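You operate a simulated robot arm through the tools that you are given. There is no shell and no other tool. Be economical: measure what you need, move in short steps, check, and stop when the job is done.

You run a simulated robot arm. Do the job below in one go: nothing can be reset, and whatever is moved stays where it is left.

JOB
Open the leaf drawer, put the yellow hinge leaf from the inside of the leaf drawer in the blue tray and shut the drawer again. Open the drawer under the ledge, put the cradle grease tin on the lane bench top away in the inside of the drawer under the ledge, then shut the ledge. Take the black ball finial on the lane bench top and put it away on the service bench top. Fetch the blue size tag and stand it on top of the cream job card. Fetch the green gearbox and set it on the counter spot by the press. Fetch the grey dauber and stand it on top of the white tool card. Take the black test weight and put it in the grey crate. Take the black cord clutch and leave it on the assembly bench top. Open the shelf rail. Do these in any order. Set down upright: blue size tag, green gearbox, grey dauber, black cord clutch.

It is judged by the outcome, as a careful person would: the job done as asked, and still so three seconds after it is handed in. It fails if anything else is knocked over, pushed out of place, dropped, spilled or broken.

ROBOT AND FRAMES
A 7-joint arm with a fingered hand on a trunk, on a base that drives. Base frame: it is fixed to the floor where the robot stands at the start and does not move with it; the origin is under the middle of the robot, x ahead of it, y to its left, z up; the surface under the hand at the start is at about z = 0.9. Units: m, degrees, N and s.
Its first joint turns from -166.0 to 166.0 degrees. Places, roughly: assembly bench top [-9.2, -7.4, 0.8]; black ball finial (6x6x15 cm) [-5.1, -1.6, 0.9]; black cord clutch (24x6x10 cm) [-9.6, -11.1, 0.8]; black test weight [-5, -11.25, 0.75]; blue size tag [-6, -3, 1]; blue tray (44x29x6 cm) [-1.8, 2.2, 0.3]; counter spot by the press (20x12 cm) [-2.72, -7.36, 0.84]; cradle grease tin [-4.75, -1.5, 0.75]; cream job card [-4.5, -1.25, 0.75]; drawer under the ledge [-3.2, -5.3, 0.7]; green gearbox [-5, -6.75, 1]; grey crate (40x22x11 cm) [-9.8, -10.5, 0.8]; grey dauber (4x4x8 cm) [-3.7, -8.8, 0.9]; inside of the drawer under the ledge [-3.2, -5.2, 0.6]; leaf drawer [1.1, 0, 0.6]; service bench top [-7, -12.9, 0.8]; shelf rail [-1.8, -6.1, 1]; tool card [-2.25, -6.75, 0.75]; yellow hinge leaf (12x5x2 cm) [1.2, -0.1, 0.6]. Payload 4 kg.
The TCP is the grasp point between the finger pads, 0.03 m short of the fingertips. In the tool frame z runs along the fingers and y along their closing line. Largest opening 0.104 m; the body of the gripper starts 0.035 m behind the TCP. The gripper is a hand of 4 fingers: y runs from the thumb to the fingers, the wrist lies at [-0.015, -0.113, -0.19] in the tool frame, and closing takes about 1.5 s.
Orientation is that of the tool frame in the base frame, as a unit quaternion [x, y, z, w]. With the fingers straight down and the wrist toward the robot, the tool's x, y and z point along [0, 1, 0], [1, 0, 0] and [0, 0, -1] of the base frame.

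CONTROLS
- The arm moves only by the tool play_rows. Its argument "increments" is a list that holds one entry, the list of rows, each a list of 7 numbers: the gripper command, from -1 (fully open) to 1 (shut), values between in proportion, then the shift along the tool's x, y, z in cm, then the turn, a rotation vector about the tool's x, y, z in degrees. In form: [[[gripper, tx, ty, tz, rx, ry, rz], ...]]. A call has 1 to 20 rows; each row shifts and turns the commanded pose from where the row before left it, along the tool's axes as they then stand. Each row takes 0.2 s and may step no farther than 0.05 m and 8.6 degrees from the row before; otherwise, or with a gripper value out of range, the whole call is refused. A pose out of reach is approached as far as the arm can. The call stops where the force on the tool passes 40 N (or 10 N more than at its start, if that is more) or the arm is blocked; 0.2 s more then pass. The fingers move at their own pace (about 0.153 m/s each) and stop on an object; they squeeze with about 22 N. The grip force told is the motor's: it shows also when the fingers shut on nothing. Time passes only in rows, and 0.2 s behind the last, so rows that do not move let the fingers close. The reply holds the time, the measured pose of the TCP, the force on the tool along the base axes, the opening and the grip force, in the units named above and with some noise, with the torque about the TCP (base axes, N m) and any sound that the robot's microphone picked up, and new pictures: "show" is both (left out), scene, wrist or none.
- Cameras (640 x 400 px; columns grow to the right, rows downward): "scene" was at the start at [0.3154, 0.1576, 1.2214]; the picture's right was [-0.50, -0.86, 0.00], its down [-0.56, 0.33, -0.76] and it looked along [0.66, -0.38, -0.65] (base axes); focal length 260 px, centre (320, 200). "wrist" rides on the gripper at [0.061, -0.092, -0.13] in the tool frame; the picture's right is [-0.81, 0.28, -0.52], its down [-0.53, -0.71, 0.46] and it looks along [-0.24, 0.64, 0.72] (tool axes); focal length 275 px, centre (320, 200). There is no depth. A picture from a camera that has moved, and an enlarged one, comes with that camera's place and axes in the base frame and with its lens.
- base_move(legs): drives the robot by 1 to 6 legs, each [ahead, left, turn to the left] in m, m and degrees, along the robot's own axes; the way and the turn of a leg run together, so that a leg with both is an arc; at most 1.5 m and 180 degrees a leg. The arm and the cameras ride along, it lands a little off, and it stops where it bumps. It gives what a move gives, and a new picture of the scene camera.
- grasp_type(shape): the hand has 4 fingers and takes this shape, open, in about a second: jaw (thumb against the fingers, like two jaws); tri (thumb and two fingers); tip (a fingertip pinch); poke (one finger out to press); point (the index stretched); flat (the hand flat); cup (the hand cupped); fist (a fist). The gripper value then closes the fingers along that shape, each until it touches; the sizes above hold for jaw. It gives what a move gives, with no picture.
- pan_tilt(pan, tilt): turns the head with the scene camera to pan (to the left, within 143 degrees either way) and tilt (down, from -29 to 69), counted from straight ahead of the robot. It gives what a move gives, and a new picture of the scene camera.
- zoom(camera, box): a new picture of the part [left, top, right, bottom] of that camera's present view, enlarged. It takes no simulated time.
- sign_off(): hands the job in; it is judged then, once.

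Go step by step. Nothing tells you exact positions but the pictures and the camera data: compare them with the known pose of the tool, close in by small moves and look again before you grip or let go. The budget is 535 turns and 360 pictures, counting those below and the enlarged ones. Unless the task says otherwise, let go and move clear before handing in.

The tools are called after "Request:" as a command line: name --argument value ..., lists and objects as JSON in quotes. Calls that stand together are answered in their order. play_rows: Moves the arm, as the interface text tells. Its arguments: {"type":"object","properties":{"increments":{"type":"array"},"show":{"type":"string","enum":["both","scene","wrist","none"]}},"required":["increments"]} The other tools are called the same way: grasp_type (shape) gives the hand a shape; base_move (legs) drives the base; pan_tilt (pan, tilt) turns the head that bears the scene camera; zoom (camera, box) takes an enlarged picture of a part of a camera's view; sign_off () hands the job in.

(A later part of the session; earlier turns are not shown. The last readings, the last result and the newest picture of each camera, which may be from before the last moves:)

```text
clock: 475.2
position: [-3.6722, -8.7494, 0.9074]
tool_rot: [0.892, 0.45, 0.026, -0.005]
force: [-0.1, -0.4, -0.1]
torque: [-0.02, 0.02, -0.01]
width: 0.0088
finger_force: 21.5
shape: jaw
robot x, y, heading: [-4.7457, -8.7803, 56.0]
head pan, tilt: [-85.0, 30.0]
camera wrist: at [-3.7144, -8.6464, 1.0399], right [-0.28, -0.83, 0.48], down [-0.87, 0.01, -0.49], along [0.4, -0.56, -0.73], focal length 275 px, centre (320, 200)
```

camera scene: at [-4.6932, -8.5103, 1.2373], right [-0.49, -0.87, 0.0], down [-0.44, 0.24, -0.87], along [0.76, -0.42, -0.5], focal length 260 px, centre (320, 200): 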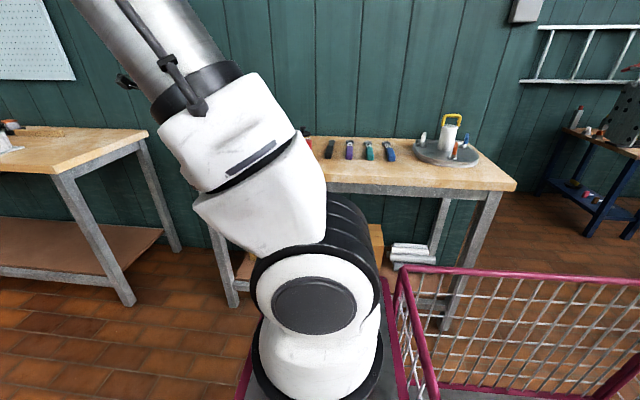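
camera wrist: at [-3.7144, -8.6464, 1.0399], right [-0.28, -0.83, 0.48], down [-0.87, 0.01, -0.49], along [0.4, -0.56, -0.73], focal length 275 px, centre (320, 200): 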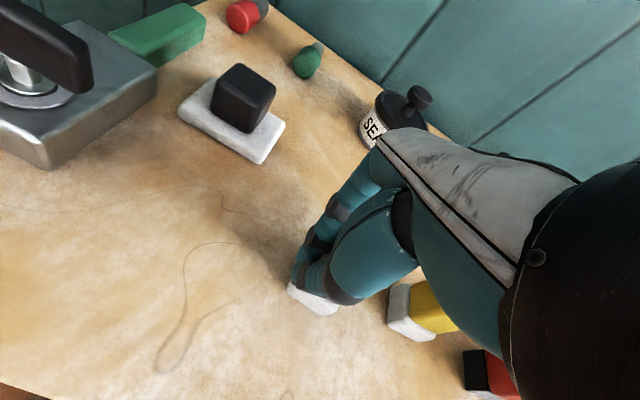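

Request:
play_rows --increments '[[[1, 0, 0, -1, 0, 0, 0], [1, 0, 0, -2, 0, 0, 0], [1, 0, 0, -3, 0, 0, 0], [1, 0, 0, 0, 0, 0, 0]]]' --show "wrist"

Request:
zoom --camera "wrist" --box '[220, 180, 420, 350]'

```text
clock: 476.2
position: [-3.6741, -8.7519, 0.9674]
tool_rot: [0.893, 0.45, 0.025, -0.006]
force: [-0.3, 0.1, -0.3]
torque: [-0.01, -0.05, -0.03]
width: 0.0084
finger_force: 22.2
shape: jaw
robot x, y, heading: [-4.7427, -8.7782, 55.9]
head pan, tilt: [-85.0, 30.0]
camera wrist: at [-3.7171, -8.6487, 1.1], right [-0.28, -0.83, 0.48], down [-0.87, 0.01, -0.49], along [0.4, -0.56, -0.73], focal length 275 px, centre (320, 200)
```

wrist: 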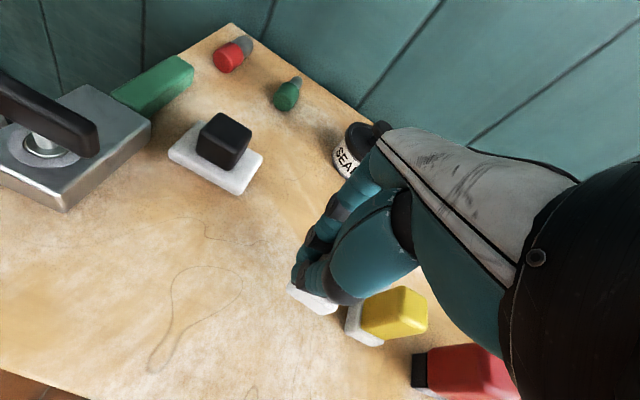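

```text
2.35 times, centred on (320, 265) of wrist
camera zoom: at [-3.7171, -8.6487, 1.1], right [-0.28, -0.83, 0.48], down [-0.87, 0.01, -0.49], along [0.4, -0.56, -0.73], focal length 648 px, centre (320, 47)
```

zoom: 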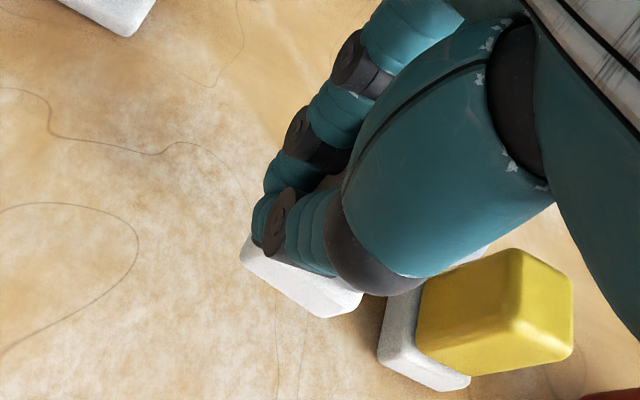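

Request:
play_rows --increments '[[[1, 0, 0, -4, 0, 0, 0], [1, 0, -4.5, -2, 0, 0, 0], [1, 0, -4.5, -2, 0, 0, 0], [1, 0, -4.5, 0, 0, 0, 0], [1, 0, -4.5, 0, 0, 0, 0], [1, 0, -4.5, 0, 0, 0, 0], [1, 0, -4.5, 0, 0, 0, 0], [1, 0, -4.5, 0, 0, 0, 0]]]' --show "none"

Request:
base_move --legs '[[1.2, 0, -0.6], [1.2, 0, 0]]'

Request:
pan_tilt --pan -60 --tilt 35

Request:
play_rows --increments '[[[1, 0, 0, 0, 0, 0, 0]]]' --show "wrist"

```text
clock: 478.0
position: [-3.9327, -8.5624, 1.048]
tool_rot: [0.893, 0.45, 0.026, -0.005]
force: [-0.1, -0.9, -0.3]
torque: [0.02, 0.05, 0.01]
width: 0.0083
finger_force: 22.2
shape: jaw
robot x, y, heading: [-4.748, -8.7739, 55.7]
head pan, tilt: [-85.0, 30.0]
```

```text
clock: 489.8
position: [-2.559, -6.5843, 1.0473]
tool_rot: [0.894, 0.447, 0.026, -0.005]
force: [-0.3, -0.4, -0.9]
torque: [0.04, -0.02, 0.0]
width: 0.0088
finger_force: 21.9
shape: jaw
robot x, y, heading: [-3.3722, -6.7926, 55.1]
head pan, tilt: [-85.0, 30.0]
camera scene: at [-3.321, -6.5267, 1.2373], right [-0.5, -0.87, 0.0], down [-0.43, 0.25, -0.87], along [0.75, -0.43, -0.5], focal length 260 px, centre (320, 200)
```

scene: 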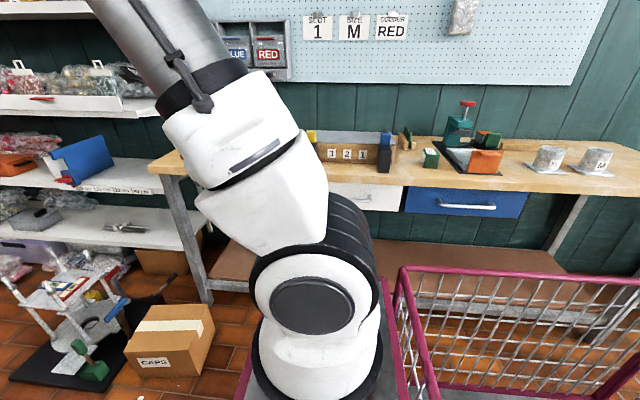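

```text
clock: 490.7
position: [-2.561, -6.5842, 1.0473]
tool_rot: [0.894, 0.447, 0.026, -0.005]
force: [-0.2, 0.5, -0.5]
torque: [0.0, 0.01, 0.0]
width: 0.0085
finger_force: 21.5
shape: jaw
robot x, y, heading: [-3.3761, -6.7939, 55.1]
head pan, tilt: [-60.0, 35.0]
camera scene: at [-3.3118, -6.4891, 1.2296], right [-0.08, -1.0, 0.0], down [-0.57, 0.05, -0.82], along [0.82, -0.07, -0.57], focal length 260 px, centre (320, 200)
```

scene: 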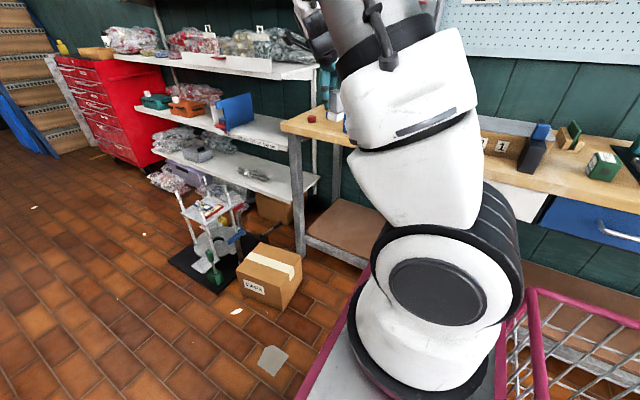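

```text
clock: 491.1
position: [-2.5614, -6.5845, 1.0472]
tool_rot: [0.895, 0.446, 0.026, -0.005]
force: [0.3, 0.2, -0.3]
torque: [-0.01, 0.01, -0.02]
width: 0.0084
finger_force: 21.7
shape: jaw
robot x, y, heading: [-3.3732, -6.7968, 55.7]
head pan, tilt: [-60.0, 35.0]
camera wrist: at [-2.6012, -6.4825, 1.179], right [-0.29, -0.83, 0.48], down [-0.87, 0.02, -0.49], along [0.4, -0.56, -0.73], focal length 275 px, centre (320, 200)
```

wrist: 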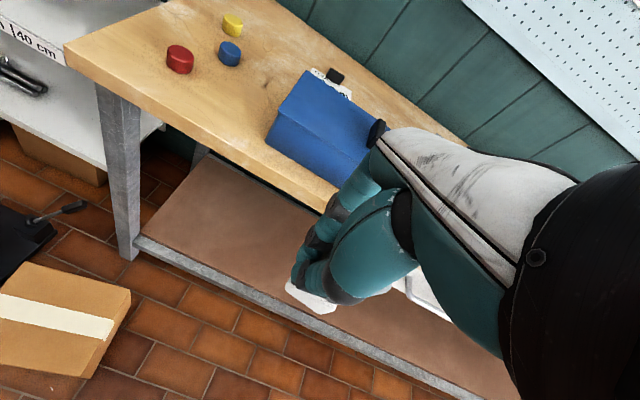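

Request:
play_rows --increments '[[[1, 0, 4, -2, 0, 0, 0], [1, 0, 4, -2, 0, 0, 0], [1, 0, 4, 0, 0, 0, 0], [1, 0, 4, 0, 0, 0, 0], [1, 0, 4, 0, 0, 0, 0], [1, 0, 4, 0, 0, 0, 0], [1, 0, 0, 0, 0, 0, 0]]]'

```text
clock: 492.7
position: [-2.3672, -6.7304, 1.0891]
tool_rot: [0.894, 0.447, 0.026, -0.006]
force: [0.2, 0.3, 0.1]
torque: [0.02, -0.01, 0.0]
width: 0.0088
finger_force: 22.4
shape: jaw
robot x, y, heading: [-3.3789, -6.7918, 55.1]
head pan, tilt: [-60.0, 35.0]
camera scene: at [-3.3117, -6.4891, 1.2296], right [-0.08, -1.0, 0.0], down [-0.57, 0.05, -0.82], along [0.82, -0.07, -0.57], focal length 260 px, centre (320, 200)
camera wrist: at [-2.4078, -6.6288, 1.2219], right [-0.29, -0.83, 0.48], down [-0.87, 0.02, -0.49], along [0.4, -0.56, -0.73], focal length 275 px, centre (320, 200)
```

scene: 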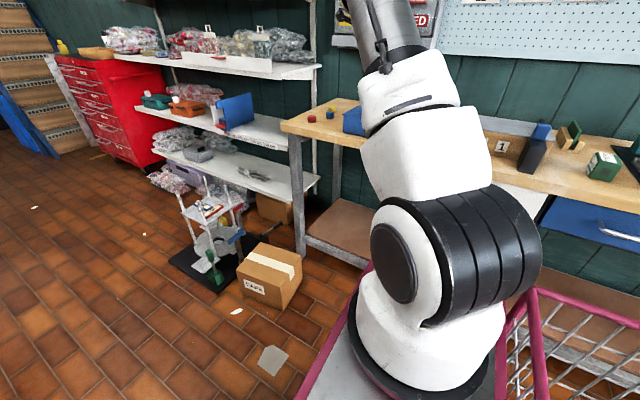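
wrist: 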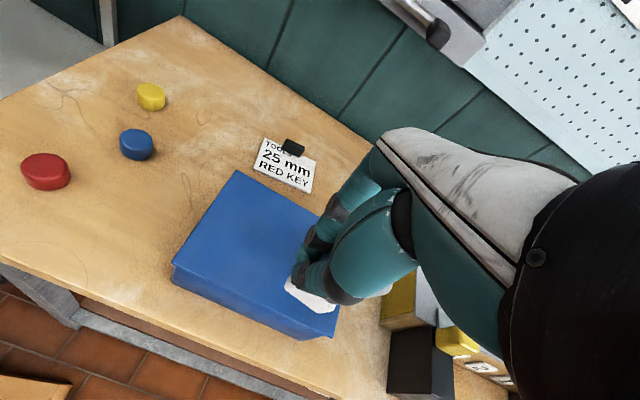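

The card reads "TOOL 25 mm RED KEY" and sits behind the blue box at about (-2.13, -6.87). I'll sidestep closer, then place the dauber on it.

Request:
base_move --legs '[[0.05, -0.18, 0]]'

Request:
play_rows --increments '[[[1, 0, 0, 0, 0, 0, 0]]]' --show "wrist"

Request:
zoom --camera "wrist" --box '[220, 180, 420, 340]'

```text
clock: 494.3
position: [-2.1877, -6.8029, 1.0895]
tool_rot: [0.896, 0.443, 0.026, -0.005]
force: [0.2, 0.2, -0.2]
torque: [0.02, -0.02, -0.01]
width: 0.0081
finger_force: 21.7
shape: jaw
robot x, y, heading: [-3.1977, -6.8594, 54.8]
head pan, tilt: [-60.0, 35.0]
camera scene: at [-3.1309, -6.554, 1.2296], right [-0.09, -1.0, 0.0], down [-0.57, 0.05, -0.82], along [0.82, -0.07, -0.57], focal length 260 px, centre (320, 200)
```

scene: 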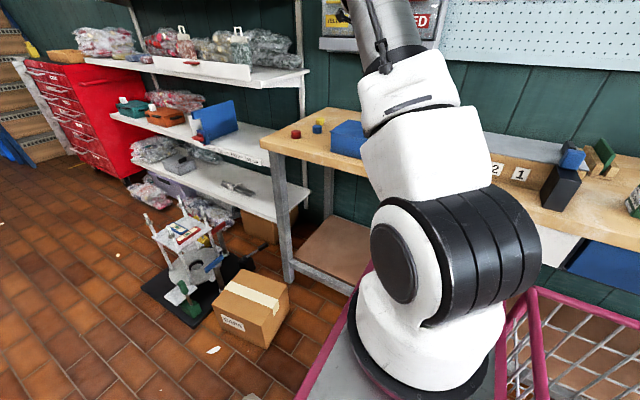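

```text
clock: 494.7
position: [-2.1874, -6.8037, 1.0896]
tool_rot: [0.896, 0.443, 0.026, -0.005]
force: [0.2, -0.5, -0.5]
torque: [0.02, 0.01, -0.01]
width: 0.0085
finger_force: 22.1
shape: jaw
robot x, y, heading: [-3.1923, -6.8581, 54.6]
head pan, tilt: [-60.0, 35.0]
camera wrist: at [-2.2284, -6.7003, 1.2219], right [-0.29, -0.83, 0.48], down [-0.87, 0.03, -0.49], along [0.39, -0.56, -0.73], focal length 275 px, centre (320, 200)
```

wrist: 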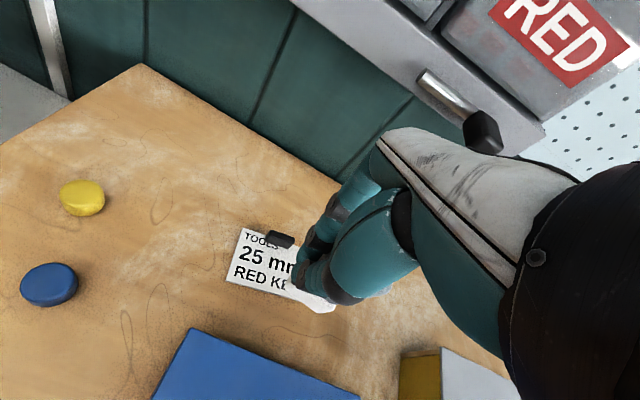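

```text
2.50 times, centred on (320, 260) of wrist
camera zoom: at [-2.2284, -6.7003, 1.2219], right [-0.29, -0.83, 0.48], down [-0.87, 0.03, -0.49], along [0.39, -0.56, -0.73], focal length 688 px, centre (320, 50)
```

zoom: 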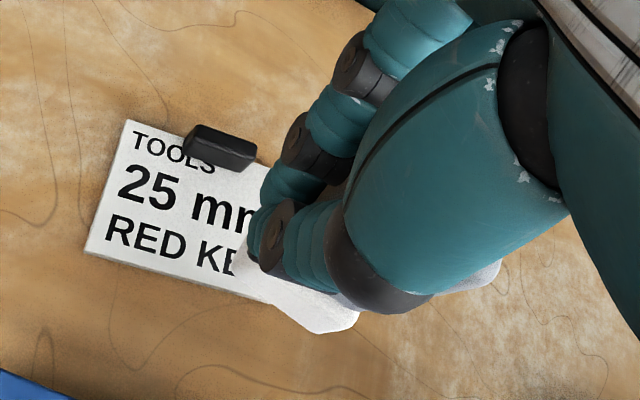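

Request:
play_rows --increments '[[[1, 0, 3.4, 0, 0, 0, 0], [1, 0, 3.4, 0, 0, 0, 0], [1, -0.2, -0.05, 3.6, 0, 0, 0], [1, -0.2, -0.05, 3.6, 0, 0, 0], [1, -0.2, -0.05, 3.6, 0, 0, 0], [1, -0.15, -0.05, 3, 0, 0, 0], [1, 0, 0, 0, 0, 0, 0]]]' --show "none"

Request:
zoom --camera "wrist" --box '[180, 180, 400, 350]'

```text
clock: 496.3
position: [-2.1337, -6.847, 0.953]
tool_rot: [0.896, 0.443, 0.025, -0.006]
force: [0.1, 0.4, -1.1]
torque: [0.04, -0.05, 0.03]
width: 0.0086
finger_force: 21.9
shape: jaw
robot x, y, heading: [-3.1965, -6.8594, 54.6]
head pan, tilt: [-60.0, 35.0]
```

```text
2.35 times, centred on (290, 265) of wrist
camera zoom: at [-2.1744, -6.7442, 1.085], right [-0.29, -0.83, 0.48], down [-0.87, 0.03, -0.49], along [0.39, -0.56, -0.73], focal length 648 px, centre (391, 47)
```

zoom: 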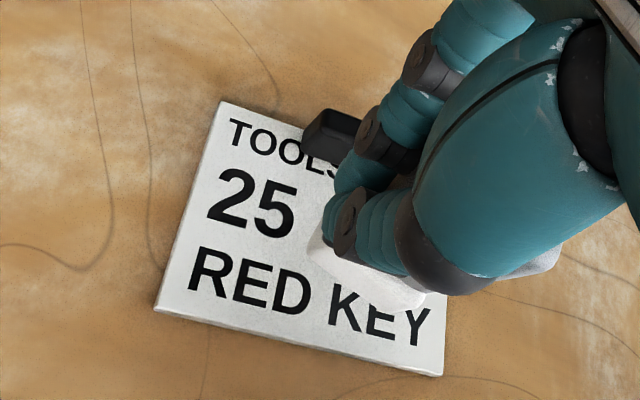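

Request:
play_rows --increments '[[[1, -0.1, 0, 2, 0, 0, 0], [1, -0.1, 0, 1.5, 0, 0, 0], [1, 0, 0, 0.5, 0, 0, 0], [1, 0, 0, 0, 0, 0, 0]]]' --show "none"

Request:
play_rows --increments '[[[1, 0, 0, 0.4, 0, 0, 0], [1, 0, 0, 0.4, 0, 0, 0], [1, 0, 0, 0, 0, 0, 0]]]' --show "none"

Request:
zoom --camera "wrist" --box '[180, 180, 400, 350]'

```text
clock: 497.3
position: [-2.133, -6.846, 0.9135]
tool_rot: [0.896, 0.443, 0.026, -0.004]
force: [1.1, -0.4, 5.1]
torque: [-0.03, 0.09, 0.0]
width: 0.0082
finger_force: 22.0
shape: jaw
robot x, y, heading: [-3.1957, -6.8577, 54.5]
head pan, tilt: [-60.0, 35.0]
```

```text
clock: 498.1
position: [-2.134, -6.8448, 0.9089]
tool_rot: [0.896, 0.443, 0.028, -0.003]
force: [2.8, -2.0, 34.1]
torque: [-0.1, 0.24, 0.05]
width: 0.0097
finger_force: 22.0
shape: jaw
robot x, y, heading: [-3.1968, -6.8579, 54.8]
head pan, tilt: [-60.0, 35.0]
```

```text
2.35 times, centred on (290, 265) of wrist
camera zoom: at [-2.1743, -6.7425, 1.0402], right [-0.3, -0.83, 0.48], down [-0.87, 0.02, -0.5], along [0.4, -0.56, -0.72], focal length 648 px, centre (391, 47)
```

zoom: 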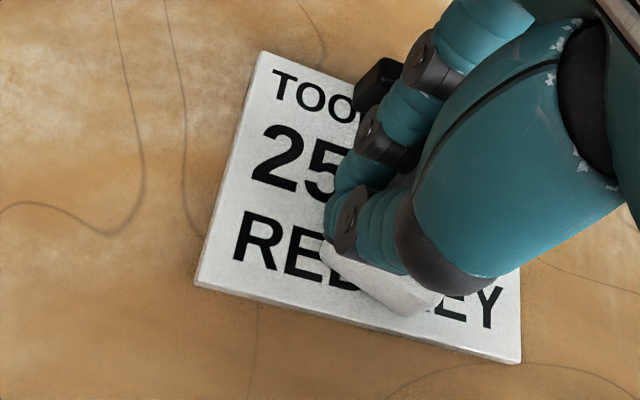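

Request:
play_rows --increments '[[[1, 0, 0, -0.3, 0, 0, 0], [0.8, 0, 0, 0, 0, 0, 0], [0.7, 0, 0, 0, 0, 0, 0], [0.6, 0, 0, 0, 0, 0, 0], [0.5, 0, 0, 0, 0, 0, 0], [0.4, 0, 0, 0, 0, 0, 0], [0.35, 0, 0, 0, 0, 0, 0], [0.35, 0, 0, 0, 0, 0, 0]]]' --show "none"

Request:
zoom --camera "wrist" --box '[180, 180, 400, 350]'

```text
clock: 499.9
position: [-2.1351, -6.8432, 0.9062]
tool_rot: [0.896, 0.443, 0.026, -0.006]
force: [1.5, 2.3, 13.2]
torque: [0.16, 0.15, -0.08]
width: 0.034
finger_force: 0.2
shape: jaw
robot x, y, heading: [-3.196, -6.8572, 54.7]
head pan, tilt: [-60.0, 35.0]
```

```text
2.35 times, centred on (290, 265) of wrist
camera zoom: at [-2.175, -6.7414, 1.0392], right [-0.29, -0.83, 0.48], down [-0.87, 0.03, -0.49], along [0.39, -0.56, -0.73], focal length 648 px, centre (391, 47)
```

zoom: 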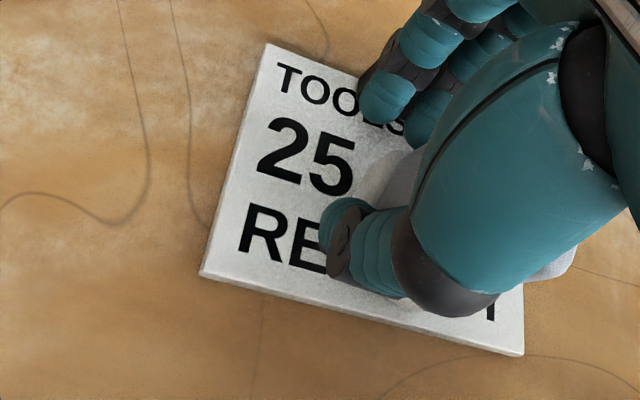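

Request:
play_rows --increments '[[[0.35, 0, 0, -1, 0, 0, 0], [0.35, 0.1, 0, -2, 0, 0, 0], [0.35, 0.1, 0, -2, 0, 0, 0], [0.35, 0.1, 0, -3, 0, 0, 0], [0.35, 0.2, 0, -4, 0, 0, 0], [0, 0, 0, 0, 0, 0, 0]]]' --show "wrist"

Request:
zoom --camera "wrist" --box '[180, 180, 400, 350]'

```text
clock: 501.3
position: [-2.137, -6.8449, 1.026]
tool_rot: [0.896, 0.443, 0.024, -0.005]
force: [0.5, -0.3, -0.4]
torque: [0.03, -0.03, 0.0]
width: 0.0517
finger_force: 0.0
shape: jaw
robot x, y, heading: [-3.1931, -6.8566, 55.1]
head pan, tilt: [-60.0, 35.0]
camera wrist: at [-2.1769, -6.7411, 1.1574], right [-0.29, -0.83, 0.48], down [-0.87, 0.03, -0.49], along [0.39, -0.56, -0.73], focal length 275 px, centre (320, 200)
```

wrist: 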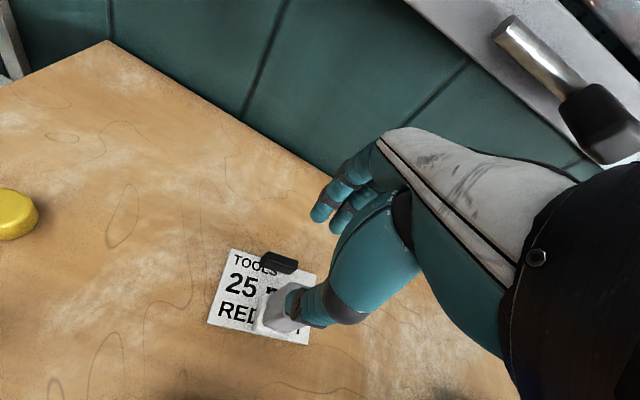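

```text
2.35 times, centred on (290, 265) of wrist
camera zoom: at [-2.1769, -6.7411, 1.1574], right [-0.29, -0.83, 0.48], down [-0.87, 0.03, -0.49], along [0.39, -0.56, -0.73], focal length 648 px, centre (391, 47)
```

zoom: 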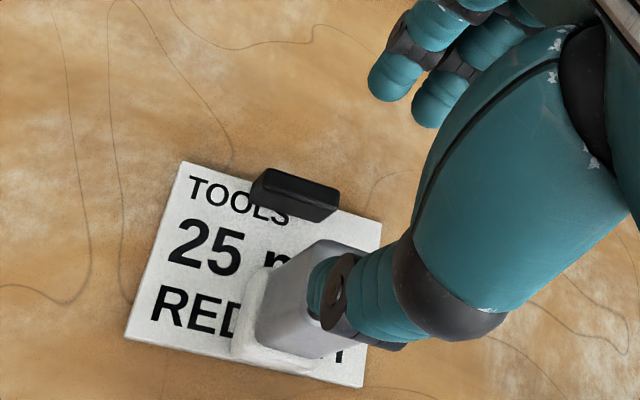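

The dauber stands on the tool card. Now the shelf rail; let me look at it from here.

Request:
pan_tilt --pan -40 --tilt 15

Request:
zoom --camera "scene" --box '[140, 60, 420, 240]'

```text
clock: 502.1
position: [-2.1365, -6.8435, 1.0256]
tool_rot: [0.896, 0.443, 0.026, -0.005]
force: [-0.5, 0.2, 0.1]
torque: [0.02, 0.0, 0.0]
width: 0.0515
finger_force: 0.1
shape: jaw
robot x, y, heading: [-3.1955, -6.8582, 54.9]
head pan, tilt: [-40.0, 15.0]
camera scene: at [-3.1283, -6.5222, 1.2615], right [0.26, -0.97, 0.0], down [-0.25, -0.07, -0.97], along [0.93, 0.25, -0.26], focal length 260 px, centre (320, 200)
```

scene: 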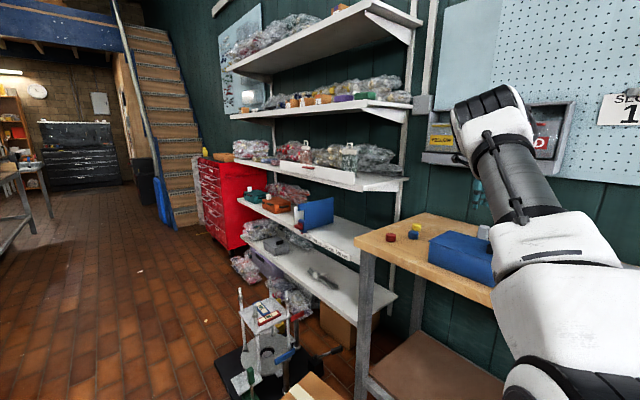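

```text
2.22 times, centred on (280, 150) of scene
camera zoom: at [-3.1283, -6.5222, 1.2615], right [0.26, -0.97, 0.0], down [-0.25, -0.07, -0.97], along [0.93, 0.25, -0.26], focal length 577 px, centre (409, 311)
```

zoom: 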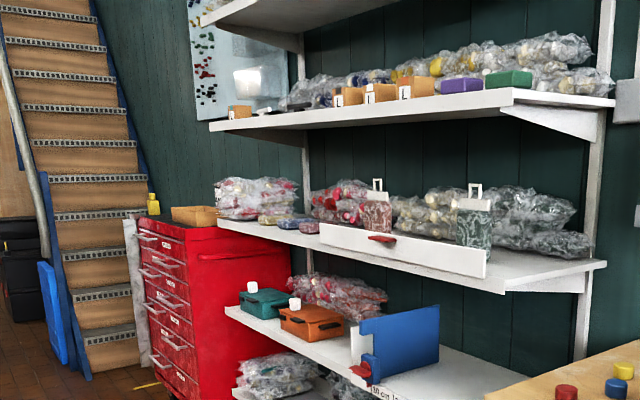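

Request:
play_rows --increments '[[[-1, 0, 0, -4, 0, 0, 0], [-1, 0, -4.5, 0, 0, 0, 0], [-1, 0, -4.5, 0, 0, 0, 0], [-1, 0, -4.5, 0, 0, 0, 0], [-1, 0, -4.5, 0, 0, 0, 0], [-1, 0, -4.5, 0, 0, 0, 0], [-1, 0, -4.5, 0, 0, 0, 0]]]' --show "wrist"

Request:
zoom --camera "wrist" --box '[220, 20, 420, 170]'

Request:
base_move --legs '[[0, 0.31, 0], [0.5, 0, 0], [0.4, 0, 0]]'

```text
clock: 503.7
position: [-2.3531, -6.6832, 1.0648]
tool_rot: [0.896, 0.443, 0.025, -0.005]
force: [-0.7, 0.5, -0.2]
torque: [-0.01, 0.02, -0.01]
width: 0.1041
finger_force: 0.1
shape: jaw
robot x, y, heading: [-3.1951, -6.8563, 54.9]
head pan, tilt: [-40.0, 15.0]
camera wrist: at [-2.3939, -6.5812, 1.1962], right [-0.3, -0.83, 0.48], down [-0.87, 0.03, -0.49], along [0.39, -0.56, -0.73], focal length 275 px, centre (320, 200)
```

wrist: 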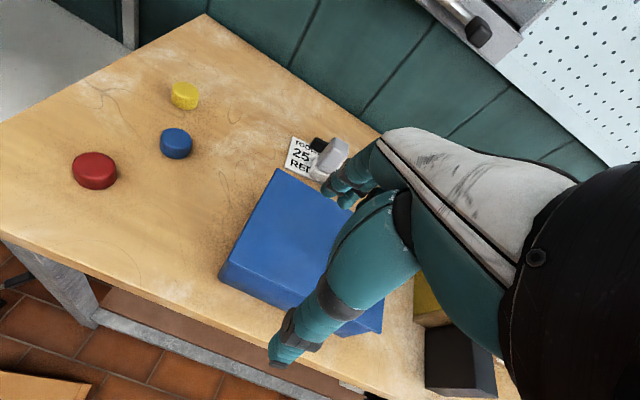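

```text
2.67 times, centred on (320, 95) of wrist
camera zoom: at [-2.3939, -6.5812, 1.1962], right [-0.3, -0.83, 0.48], down [-0.87, 0.03, -0.49], along [0.39, -0.56, -0.73], focal length 734 px, centre (320, 480)
```

zoom: 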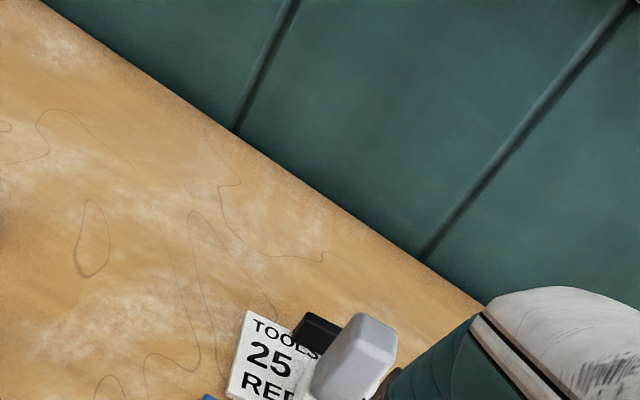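

```text
clock: 510.4
position: [-2.107, -5.7471, 1.0634]
tool_rot: [0.891, 0.453, 0.026, -0.005]
force: [0.2, -0.1, -0.4]
torque: [-0.01, 0.01, 0.01]
width: 0.104
finger_force: 0.0
shape: jaw
robot x, y, heading: [-2.945, -5.9423, 56.4]
head pan, tilt: [-40.0, 15.0]
camera scene: at [-2.8844, -5.606, 1.2615], right [0.28, -0.96, 0.0], down [-0.25, -0.07, -0.97], along [0.93, 0.27, -0.26], focal length 260 px, centre (320, 200)
```

scene: 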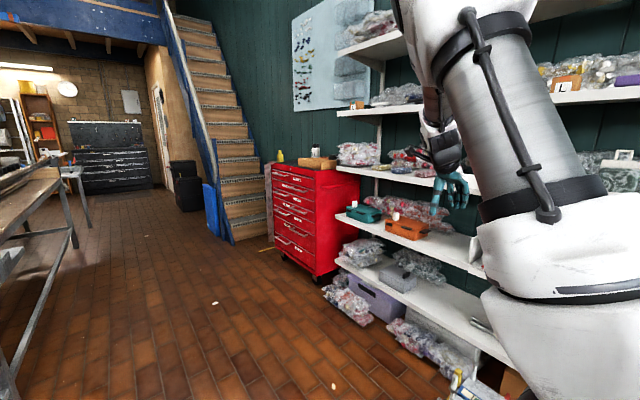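

Request:
play_rows --increments '[[[-1, 0, 0, 0, 0, 0, 0]]]' --show "wrist"

Request:
pan_tilt --pan -85 --tilt 20

```text
clock: 510.8
position: [-2.1061, -5.7478, 1.0643]
tool_rot: [0.891, 0.453, 0.025, -0.005]
force: [0.1, 1.2, -0.1]
torque: [-0.03, 0.0, 0.07]
width: 0.104
finger_force: 0.2
shape: jaw
robot x, y, heading: [-2.9452, -5.9415, 56.0]
head pan, tilt: [-40.0, 15.0]
camera wrist: at [-2.1487, -5.6466, 1.1964], right [-0.27, -0.83, 0.48], down [-0.87, 0.0, -0.49], along [0.41, -0.55, -0.73], focal length 275 px, centre (320, 200)
```

wrist: 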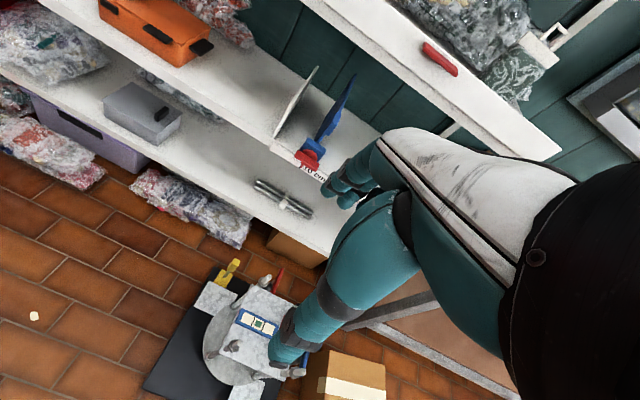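

```text
clock: 511.9
position: [-2.1057, -5.7478, 1.065]
tool_rot: [0.891, 0.453, 0.025, -0.005]
force: [0.5, -0.6, 0.0]
torque: [-0.03, -0.03, 0.0]
width: 0.1039
finger_force: 0.0
shape: jaw
robot x, y, heading: [-2.9457, -5.9463, 56.5]
head pan, tilt: [-85.0, 20.0]
camera scene: at [-2.8924, -5.6768, 1.2534], right [-0.48, -0.88, 0.0], down [-0.3, 0.16, -0.94], along [0.82, -0.45, -0.34], focal length 260 px, centre (320, 200)
```

scene: 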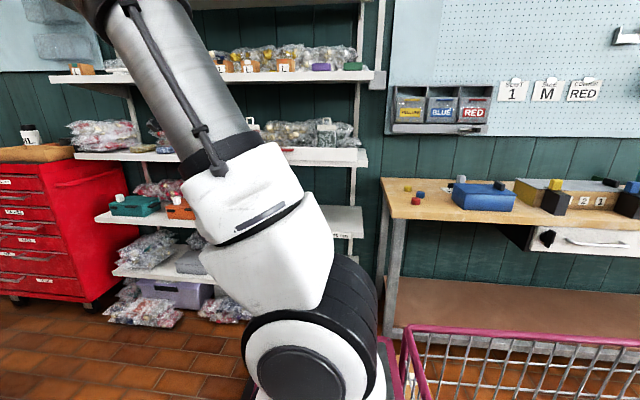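

Request:
zoom --camera "wrist" --box '[340, 0, 580, 160]'

```text
2.50 times, centred on (460, 80) of wrist
camera zoom: at [-2.1487, -5.6466, 1.1964], right [-0.27, -0.83, 0.48], down [-0.87, 0.0, -0.49], along [0.41, -0.55, -0.73], focal length 688 px, centre (-30, 500)
```

zoom: 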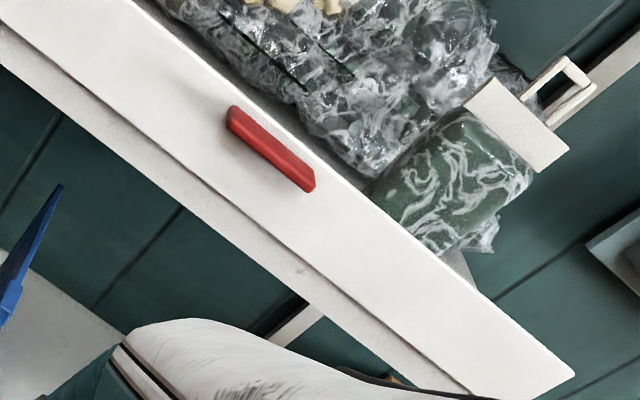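

Request:
play_rows --increments '[[[-0.2, 0, 0, 0, -7.5, 0, 0], [-0.2, 0, 0, 0, -7.5, 0, 0], [-0.2, 0, 0, 0, -7.5, 0, 0], [-0.2, 0, 0, 0, -7.5, 0, 0], [-0.2, 0, 0, 0, -7.5, 0, 0], [-0.2, 0, 0, 0, -7.5, 0, 0], [-0.2, -1.2, 3.6, 2.4, 0, 0, 0], [-0.2, -1.2, 3.6, 2.4, 0, 0, 0], [-0.2, -1.2, 3.6, 2.4, 0, 0, 0], [-0.2, -1.2, 3.6, 2.4, 0, 0, 0], [-0.2, -1.2, 3.6, 2.4, 0, 0, 0], [-0.2, 0, 0, 0, 0, 0, 0]]]' --show "wrist"

```text
clock: 514.5
position: [-1.9734, -5.9226, 1.1047]
tool_rot: [0.825, 0.409, 0.197, 0.336]
force: [0.5, 0.3, 0.3]
torque: [-0.03, -0.01, 0.02]
width: 0.0628
finger_force: 0.1
shape: jaw
robot x, y, heading: [-2.9484, -5.9428, 56.4]
head pan, tilt: [-85.0, 20.0]
camera wrist: at [-2.0641, -5.7797, 1.1328], right [-0.64, -0.57, 0.52], down [-0.43, -0.3, -0.85], along [0.64, -0.77, -0.06], focal length 275 px, centre (320, 200)
```

wrist: 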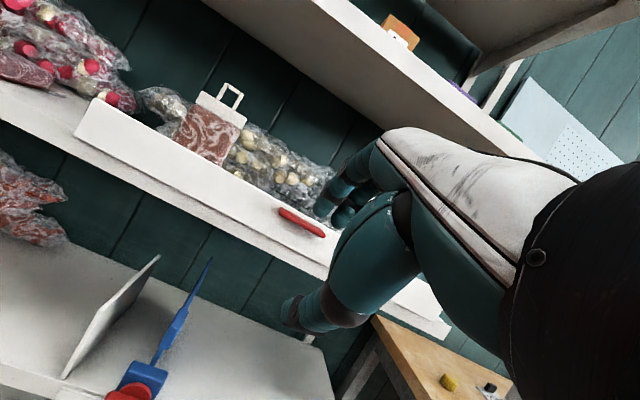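

Request:
play_rows --increments '[[[-0.2, 0, 0, 0, -7, 0, 0], [-0.2, 0, 0, 0, -7, 0, 0], [-0.2, 0, 0, 0, -7, 0, 0], [-0.2, 0, 0, 0, -7, 0, 0], [-0.2, 0, 0, 0, 0, 0, 0]]]' --show "wrist"

```text
clock: 515.7
position: [-1.9729, -5.9234, 1.1056]
tool_rot: [0.718, 0.35, 0.291, 0.526]
force: [0.1, -0.4, 0.8]
torque: [0.01, -0.01, -0.01]
width: 0.0625
finger_force: 0.0
shape: jaw
robot x, y, heading: [-2.9478, -5.9444, 55.9]
head pan, tilt: [-85.0, 20.0]
camera wrist: at [-2.0557, -5.7806, 1.0573], right [-0.83, -0.42, 0.37], down [-0.1, -0.54, -0.84], along [0.55, -0.73, 0.4], focal length 275 px, centre (320, 200)
```

wrist: 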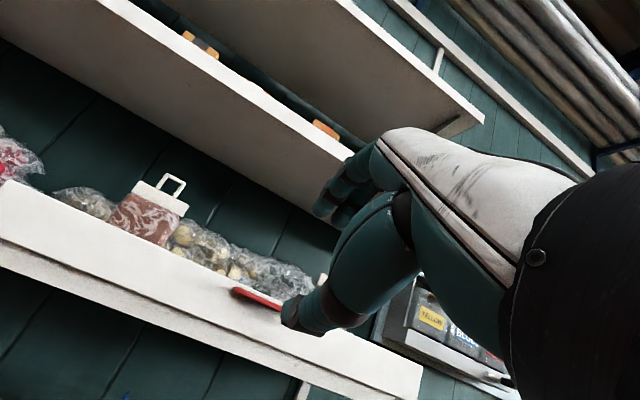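

Request:
play_rows --increments '[[[-0.2, -1.6, 1.5, 2, 0, 0, 0], [-0.2, -1.6, 1.4, 3, 0, 0, 0], [-0.2, 0, 0, 4, 0, 0, 0], [-0.2, 0, 0, 4, 0, 0, 0], [-0.2, 0, 0, 4, 0, 0, 0], [-0.2, 0, 0, 0, 0, 0, 0]]]' --show "wrist"

```text
clock: 517.1
position: [-1.8503, -6.0483, 1.0858]
tool_rot: [0.719, 0.35, 0.291, 0.525]
force: [0.0, 0.9, -0.9]
torque: [0.0, -0.02, 0.02]
width: 0.0626
finger_force: 0.1
shape: jaw
robot x, y, heading: [-2.9443, -5.9425, 56.1]
head pan, tilt: [-85.0, 20.0]
camera wrist: at [-1.9341, -5.9061, 1.0367], right [-0.83, -0.42, 0.37], down [-0.1, -0.54, -0.84], along [0.55, -0.73, 0.4], focal length 275 px, centre (320, 200)
```

wrist: 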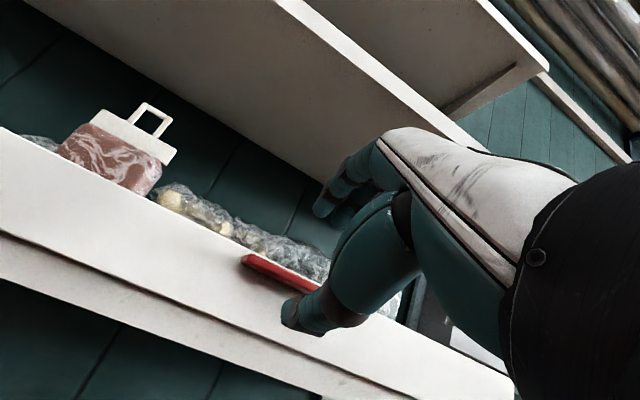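

Request:
play_rows --increments '[[[-0.2, -0.5, -0.5, 2, 0, 0, 0], [-0.2, 0, 0, 1.5, 0, 0, 0], [-0.2, 0, 0, 1.2, 0, 0, 0], [-0.2, 0, 0, 0, 0, 0, 0]]]' --show "wrist"

```text
clock: 518.1
position: [-1.816, -6.0771, 1.0682]
tool_rot: [0.719, 0.349, 0.29, 0.526]
force: [0.0, 0.2, 0.6]
torque: [0.01, -0.01, 0.0]
width: 0.0624
finger_force: 0.0
shape: jaw
robot x, y, heading: [-2.9451, -5.9439, 56.2]
head pan, tilt: [-85.0, 20.0]
camera wrist: at [-1.9007, -5.9347, 1.019], right [-0.83, -0.42, 0.37], down [-0.1, -0.54, -0.84], along [0.55, -0.73, 0.4], focal length 275 px, centre (320, 200)
```

wrist: 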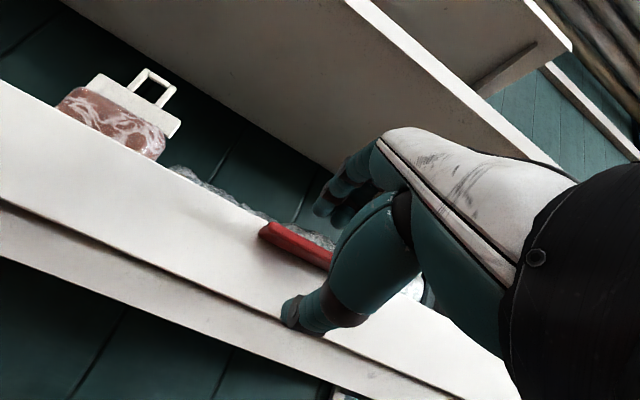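

Request:
play_rows --increments '[[[0.5, 0, 0, 0.3, 0, 0, 0], [1, 0, 0, 0, 0, 0, 0], [1, 0, 0, 0, 0, 0, 0], [1, 0, 0, 0, 0, 0, 0], [1, 0, 0, 0, 0, 0, 0], [1, 0, 0, 0, 0, 0, 0], [1, 0, 0, 0, 0, 0, 0]]]' --show "wrist"

```text
clock: 519.7
position: [-1.8156, -6.0792, 1.0678]
tool_rot: [0.72, 0.349, 0.29, 0.526]
force: [-0.1, 0.4, 3.6]
torque: [-0.21, -0.08, 0.0]
width: 0.0047
finger_force: 21.7
shape: jaw
robot x, y, heading: [-2.9422, -5.9438, 56.2]
head pan, tilt: [-85.0, 20.0]
camera wrist: at [-1.8989, -5.9364, 1.0183], right [-0.83, -0.42, 0.37], down [-0.1, -0.54, -0.84], along [0.55, -0.73, 0.4], focal length 275 px, centre (320, 200)
```

wrist: 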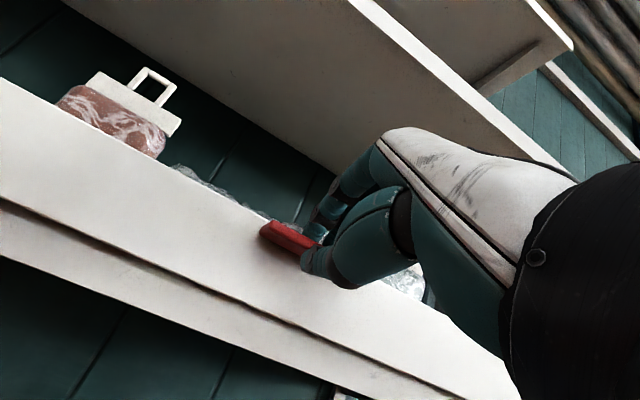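

Request:
play_rows --increments '[[[1, 0, -0.28, -0.96, 0, 0, 0], [1, 0, -0.28, -0.96, 0, 0, 0], [1, 0, 0, 0, 0, 0, 0]]]' --show "wrist"

```text
clock: 520.5
position: [-1.8315, -6.0667, 1.0656]
tool_rot: [0.718, 0.349, 0.29, 0.527]
force: [0.3, -0.3, -0.2]
torque: [-0.03, 0.0, -0.01]
width: 0.0034
finger_force: 21.8
shape: jaw
robot x, y, heading: [-2.942, -5.9402, 56.2]
head pan, tilt: [-85.0, 20.0]
camera wrist: at [-1.9152, -5.9242, 1.0177], right [-0.83, -0.42, 0.37], down [-0.1, -0.54, -0.84], along [0.55, -0.73, 0.4], focal length 275 px, centre (320, 200)
```

wrist: 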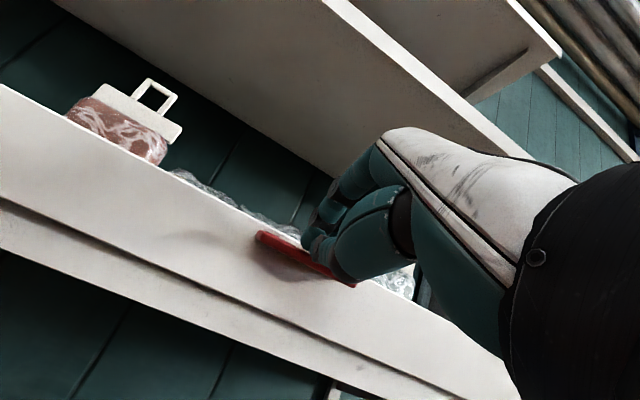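

Request:
play_rows --increments '[[[0.2, 0, 0, -2, 0, 0, 0], [-0.2, 0, 0, -2, 0, 0, 0], [-0.2, 0, -1, 0, 0, 0, 0], [-0.2, 0, -1, 0, 0, 0, 0], [-0.2, 0, 0, 0, 0, 0, 0]]]' --show "wrist"

```text
clock: 521.7
position: [-1.8674, -6.0411, 1.058]
tool_rot: [0.719, 0.349, 0.29, 0.526]
force: [0.3, 0.0, 0.1]
torque: [0.01, -0.01, -0.01]
width: 0.0621
finger_force: 0.0
shape: jaw
robot x, y, heading: [-2.9477, -5.943, 56.2]
head pan, tilt: [-85.0, 20.0]
camera wrist: at [-1.9517, -5.8982, 1.0091], right [-0.83, -0.42, 0.37], down [-0.1, -0.54, -0.84], along [0.55, -0.73, 0.4], focal length 275 px, centre (320, 200)
```

wrist: 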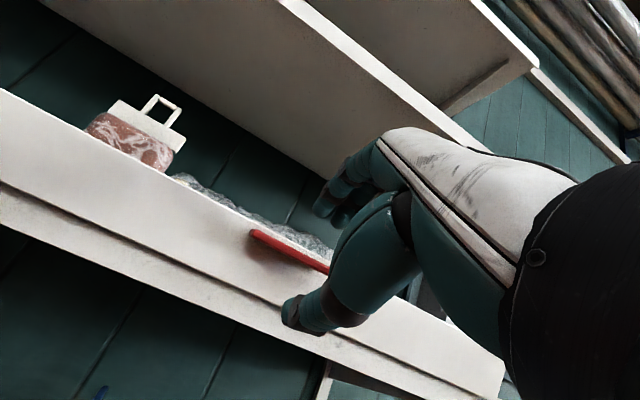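

Request:
play_rows --increments '[[[-0.2, 0, 0.5, 2, 0, 0, 0], [-0.2, 0, 0.5, 2, 0, 0, 0], [-0.2, 0, 0.5, 2.1, 0, 0, 0], [-0.2, 0, 0, 0, 0, 0, 0]]]' --show "wrist"

```text
clock: 522.7
position: [-1.8163, -6.079, 1.0559]
tool_rot: [0.719, 0.35, 0.291, 0.525]
force: [0.4, -0.4, -0.1]
torque: [0.01, 0.0, 0.0]
width: 0.0621
finger_force: 0.1
shape: jaw
robot x, y, heading: [-2.9416, -5.9416, 56.1]
head pan, tilt: [-85.0, 20.0]
camera wrist: at [-1.901, -5.9367, 1.0069], right [-0.83, -0.42, 0.37], down [-0.1, -0.54, -0.84], along [0.55, -0.73, 0.4], focal length 275 px, centre (320, 200)
```

wrist: 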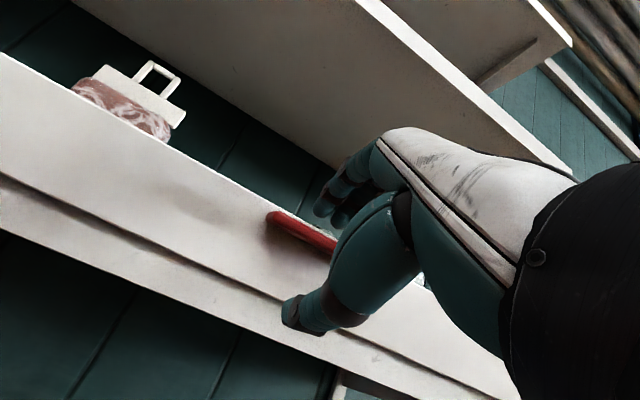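

Request:
play_rows --increments '[[[-0.2, 0, 0.2, 0.7, 0, 0, 0], [0.4, 0, 0, 0, 0, 0, 0], [1, 0, 0, 0, 0, 0, 0], [1, 0, 0, 0, 0, 0, 0], [1, 0, 0, 0, 0, 0, 0], [1, 0, 0, 0, 0, 0, 0], [1, 0, 0, 0, 0, 0, 0]]]' --show "wrist"

```text
clock: 524.3
position: [-1.8121, -6.0825, 1.0562]
tool_rot: [0.719, 0.35, 0.291, 0.525]
force: [6.5, -4.5, 2.8]
torque: [-0.4, -0.34, 0.03]
width: 0.0195
finger_force: 22.0
shape: jaw
robot x, y, heading: [-2.9451, -5.9408, 56.2]
head pan, tilt: [-85.0, 20.0]
camera wrist: at [-1.8953, -5.9408, 1.0075], right [-0.83, -0.42, 0.37], down [-0.1, -0.54, -0.84], along [0.55, -0.73, 0.4], focal length 275 px, centre (320, 200)
```

wrist: 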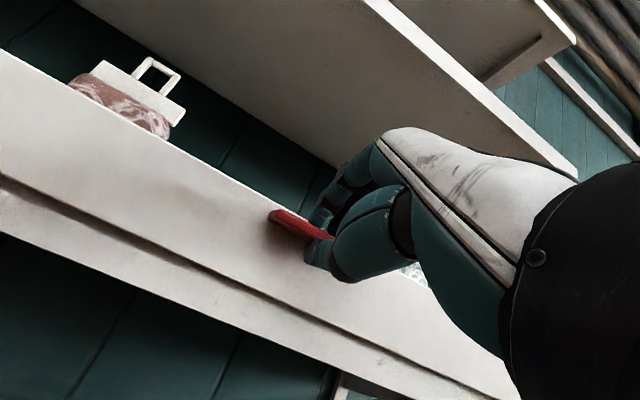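

Width 2 cm on the handle: a real grip now. Pull outward gently and watch.

Request:
play_rows --increments '[[[1, 0, -0.28, -0.96, 0, 0, 0], [1, 0, -0.28, -0.96, 0, 0, 0], [1, 0, 0, 0, 0, 0, 0]]]' --show "wrist"

```text
clock: 525.1
position: [-1.8256, -6.0726, 1.0523]
tool_rot: [0.722, 0.35, 0.288, 0.523]
force: [17.4, -14.3, -16.7]
torque: [0.05, 0.09, -0.08]
width: 0.014
finger_force: 22.2
shape: jaw
robot x, y, heading: [-2.9432, -5.9451, 56.1]
head pan, tilt: [-85.0, 20.0]
camera wrist: at [-1.9101, -5.9299, 1.0035], right [-0.83, -0.42, 0.37], down [-0.1, -0.53, -0.84], along [0.55, -0.73, 0.4], focal length 275 px, centre (320, 200)
```

wrist: 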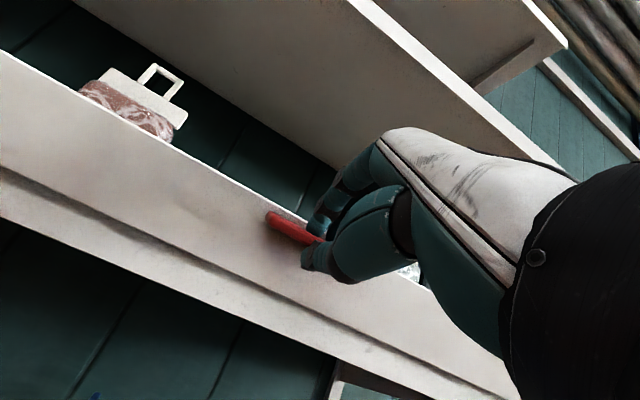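

Request:
play_rows --increments '[[[1, 0, 0.2, 0.8, 0, 0, 0], [1, 1, 0, 0, 0, 0, 0], [1, 1, 0, 0, 0, 0, 0], [1, 0, 0, 0, 0, 0, 0]]]' --show "wrist"

```text
clock: 526.1
position: [-1.8085, -6.0601, 1.0565]
tool_rot: [0.72, 0.348, 0.289, 0.526]
force: [-4.6, -17.8, -7.4]
torque: [0.18, -0.05, -0.31]
width: 0.0141
finger_force: 21.8
shape: jaw
robot x, y, heading: [-2.9468, -5.9409, 56.5]
head pan, tilt: [-85.0, 20.0]
camera wrist: at [-1.8926, -5.9174, 1.0083], right [-0.83, -0.42, 0.37], down [-0.1, -0.54, -0.84], along [0.55, -0.73, 0.4], focal length 275 px, centre (320, 200)
```

wrist: 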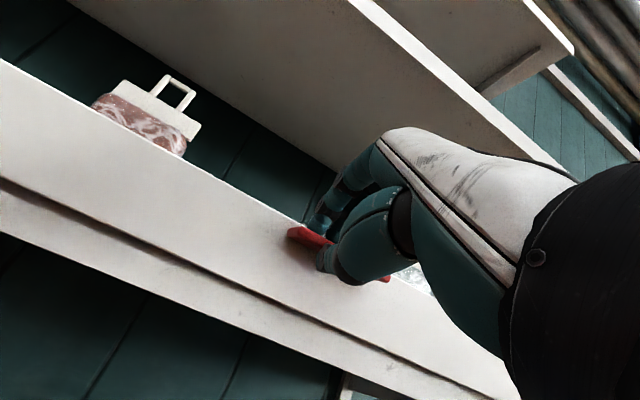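

Request:
play_rows --increments '[[[1, -1, 0, 0, 0, 0, 0], [1, -1, 0, 0.5, 0, 0, 0], [1, 0, -0.5, -1, -8, 0, 0], [1, 0, -0.6, -1, -8, 0, 0], [1, 0, 0, 0, 0, 0, 0]]]' --show "wrist"

```text
clock: 527.3
position: [-1.8336, -6.0676, 1.0479]
tool_rot: [0.639, 0.305, 0.337, 0.621]
force: [-0.1, -0.7, -0.2]
torque: [0.0, 0.02, 0.01]
width: 0.0144
finger_force: 22.1
shape: jaw
robot x, y, heading: [-2.9442, -5.9444, 56.1]
head pan, tilt: [-85.0, 20.0]
camera wrist: at [-1.899, -5.9345, 0.9597], right [-0.9, -0.36, 0.23], down [0.07, -0.67, -0.74], along [0.42, -0.65, 0.63], focal length 275 px, centre (320, 200)
```

wrist: 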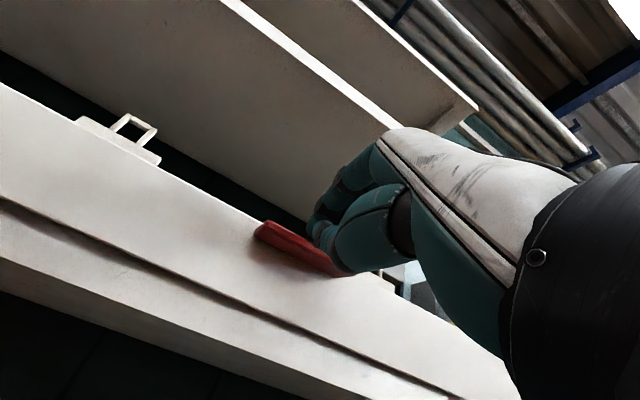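

Request:
play_rows --increments '[[[-0.2, 0, 0, -2, 0, 0, 0], [-0.2, 0, 0, -4, 0, 0, 0], [-0.2, 0, 0, -4, 8, 0, 0], [-0.2, 0, 3, -4, 8, 0, 0], [-0.2, 0, 3, -3, 8, 0, 0], [-0.2, 0, 3, 0, 8, 0, 0], [-0.2, 0, 0, 0, 0, 0, 0]]]' --show "wrist"

Request:
zoom --camera "wrist" --box '[60, 80, 480, 340]'

```text
clock: 528.9
position: [-1.9511, -5.9831, 1.1499]
tool_rot: [0.785, 0.387, 0.239, 0.42]
force: [0.0, -0.2, 0.0]
torque: [-0.02, -0.04, -0.02]
width: 0.0622
finger_force: 0.0
shape: jaw
robot x, y, heading: [-2.9447, -5.9404, 56.1]
head pan, tilt: [-85.0, 20.0]
camera wrist: at [-2.0448, -5.8378, 1.1448], right [-0.73, -0.5, 0.47], down [-0.29, -0.4, -0.87], along [0.63, -0.77, 0.14], focal length 275 px, centre (320, 200)
```

wrist: 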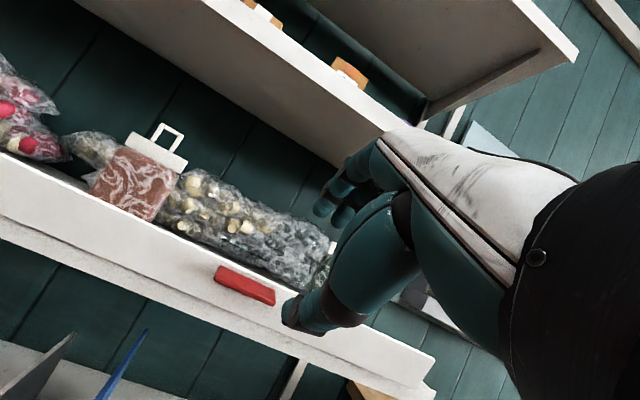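

```text
1.52 times, centred on (270, 210) of wrist
camera zoom: at [-2.0448, -5.8378, 1.1448], right [-0.73, -0.5, 0.47], down [-0.29, -0.4, -0.87], along [0.63, -0.77, 0.14], focal length 420 px, centre (396, 185)
```

zoom: 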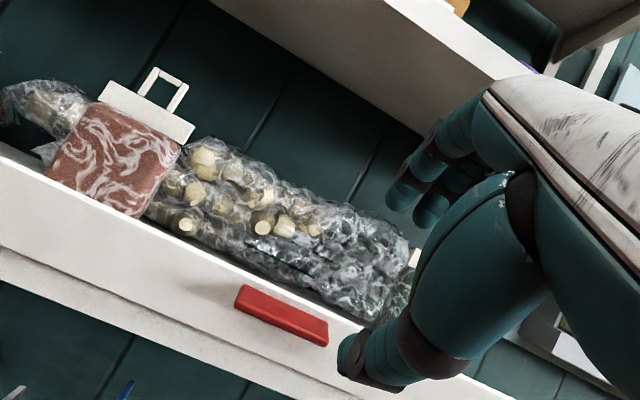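

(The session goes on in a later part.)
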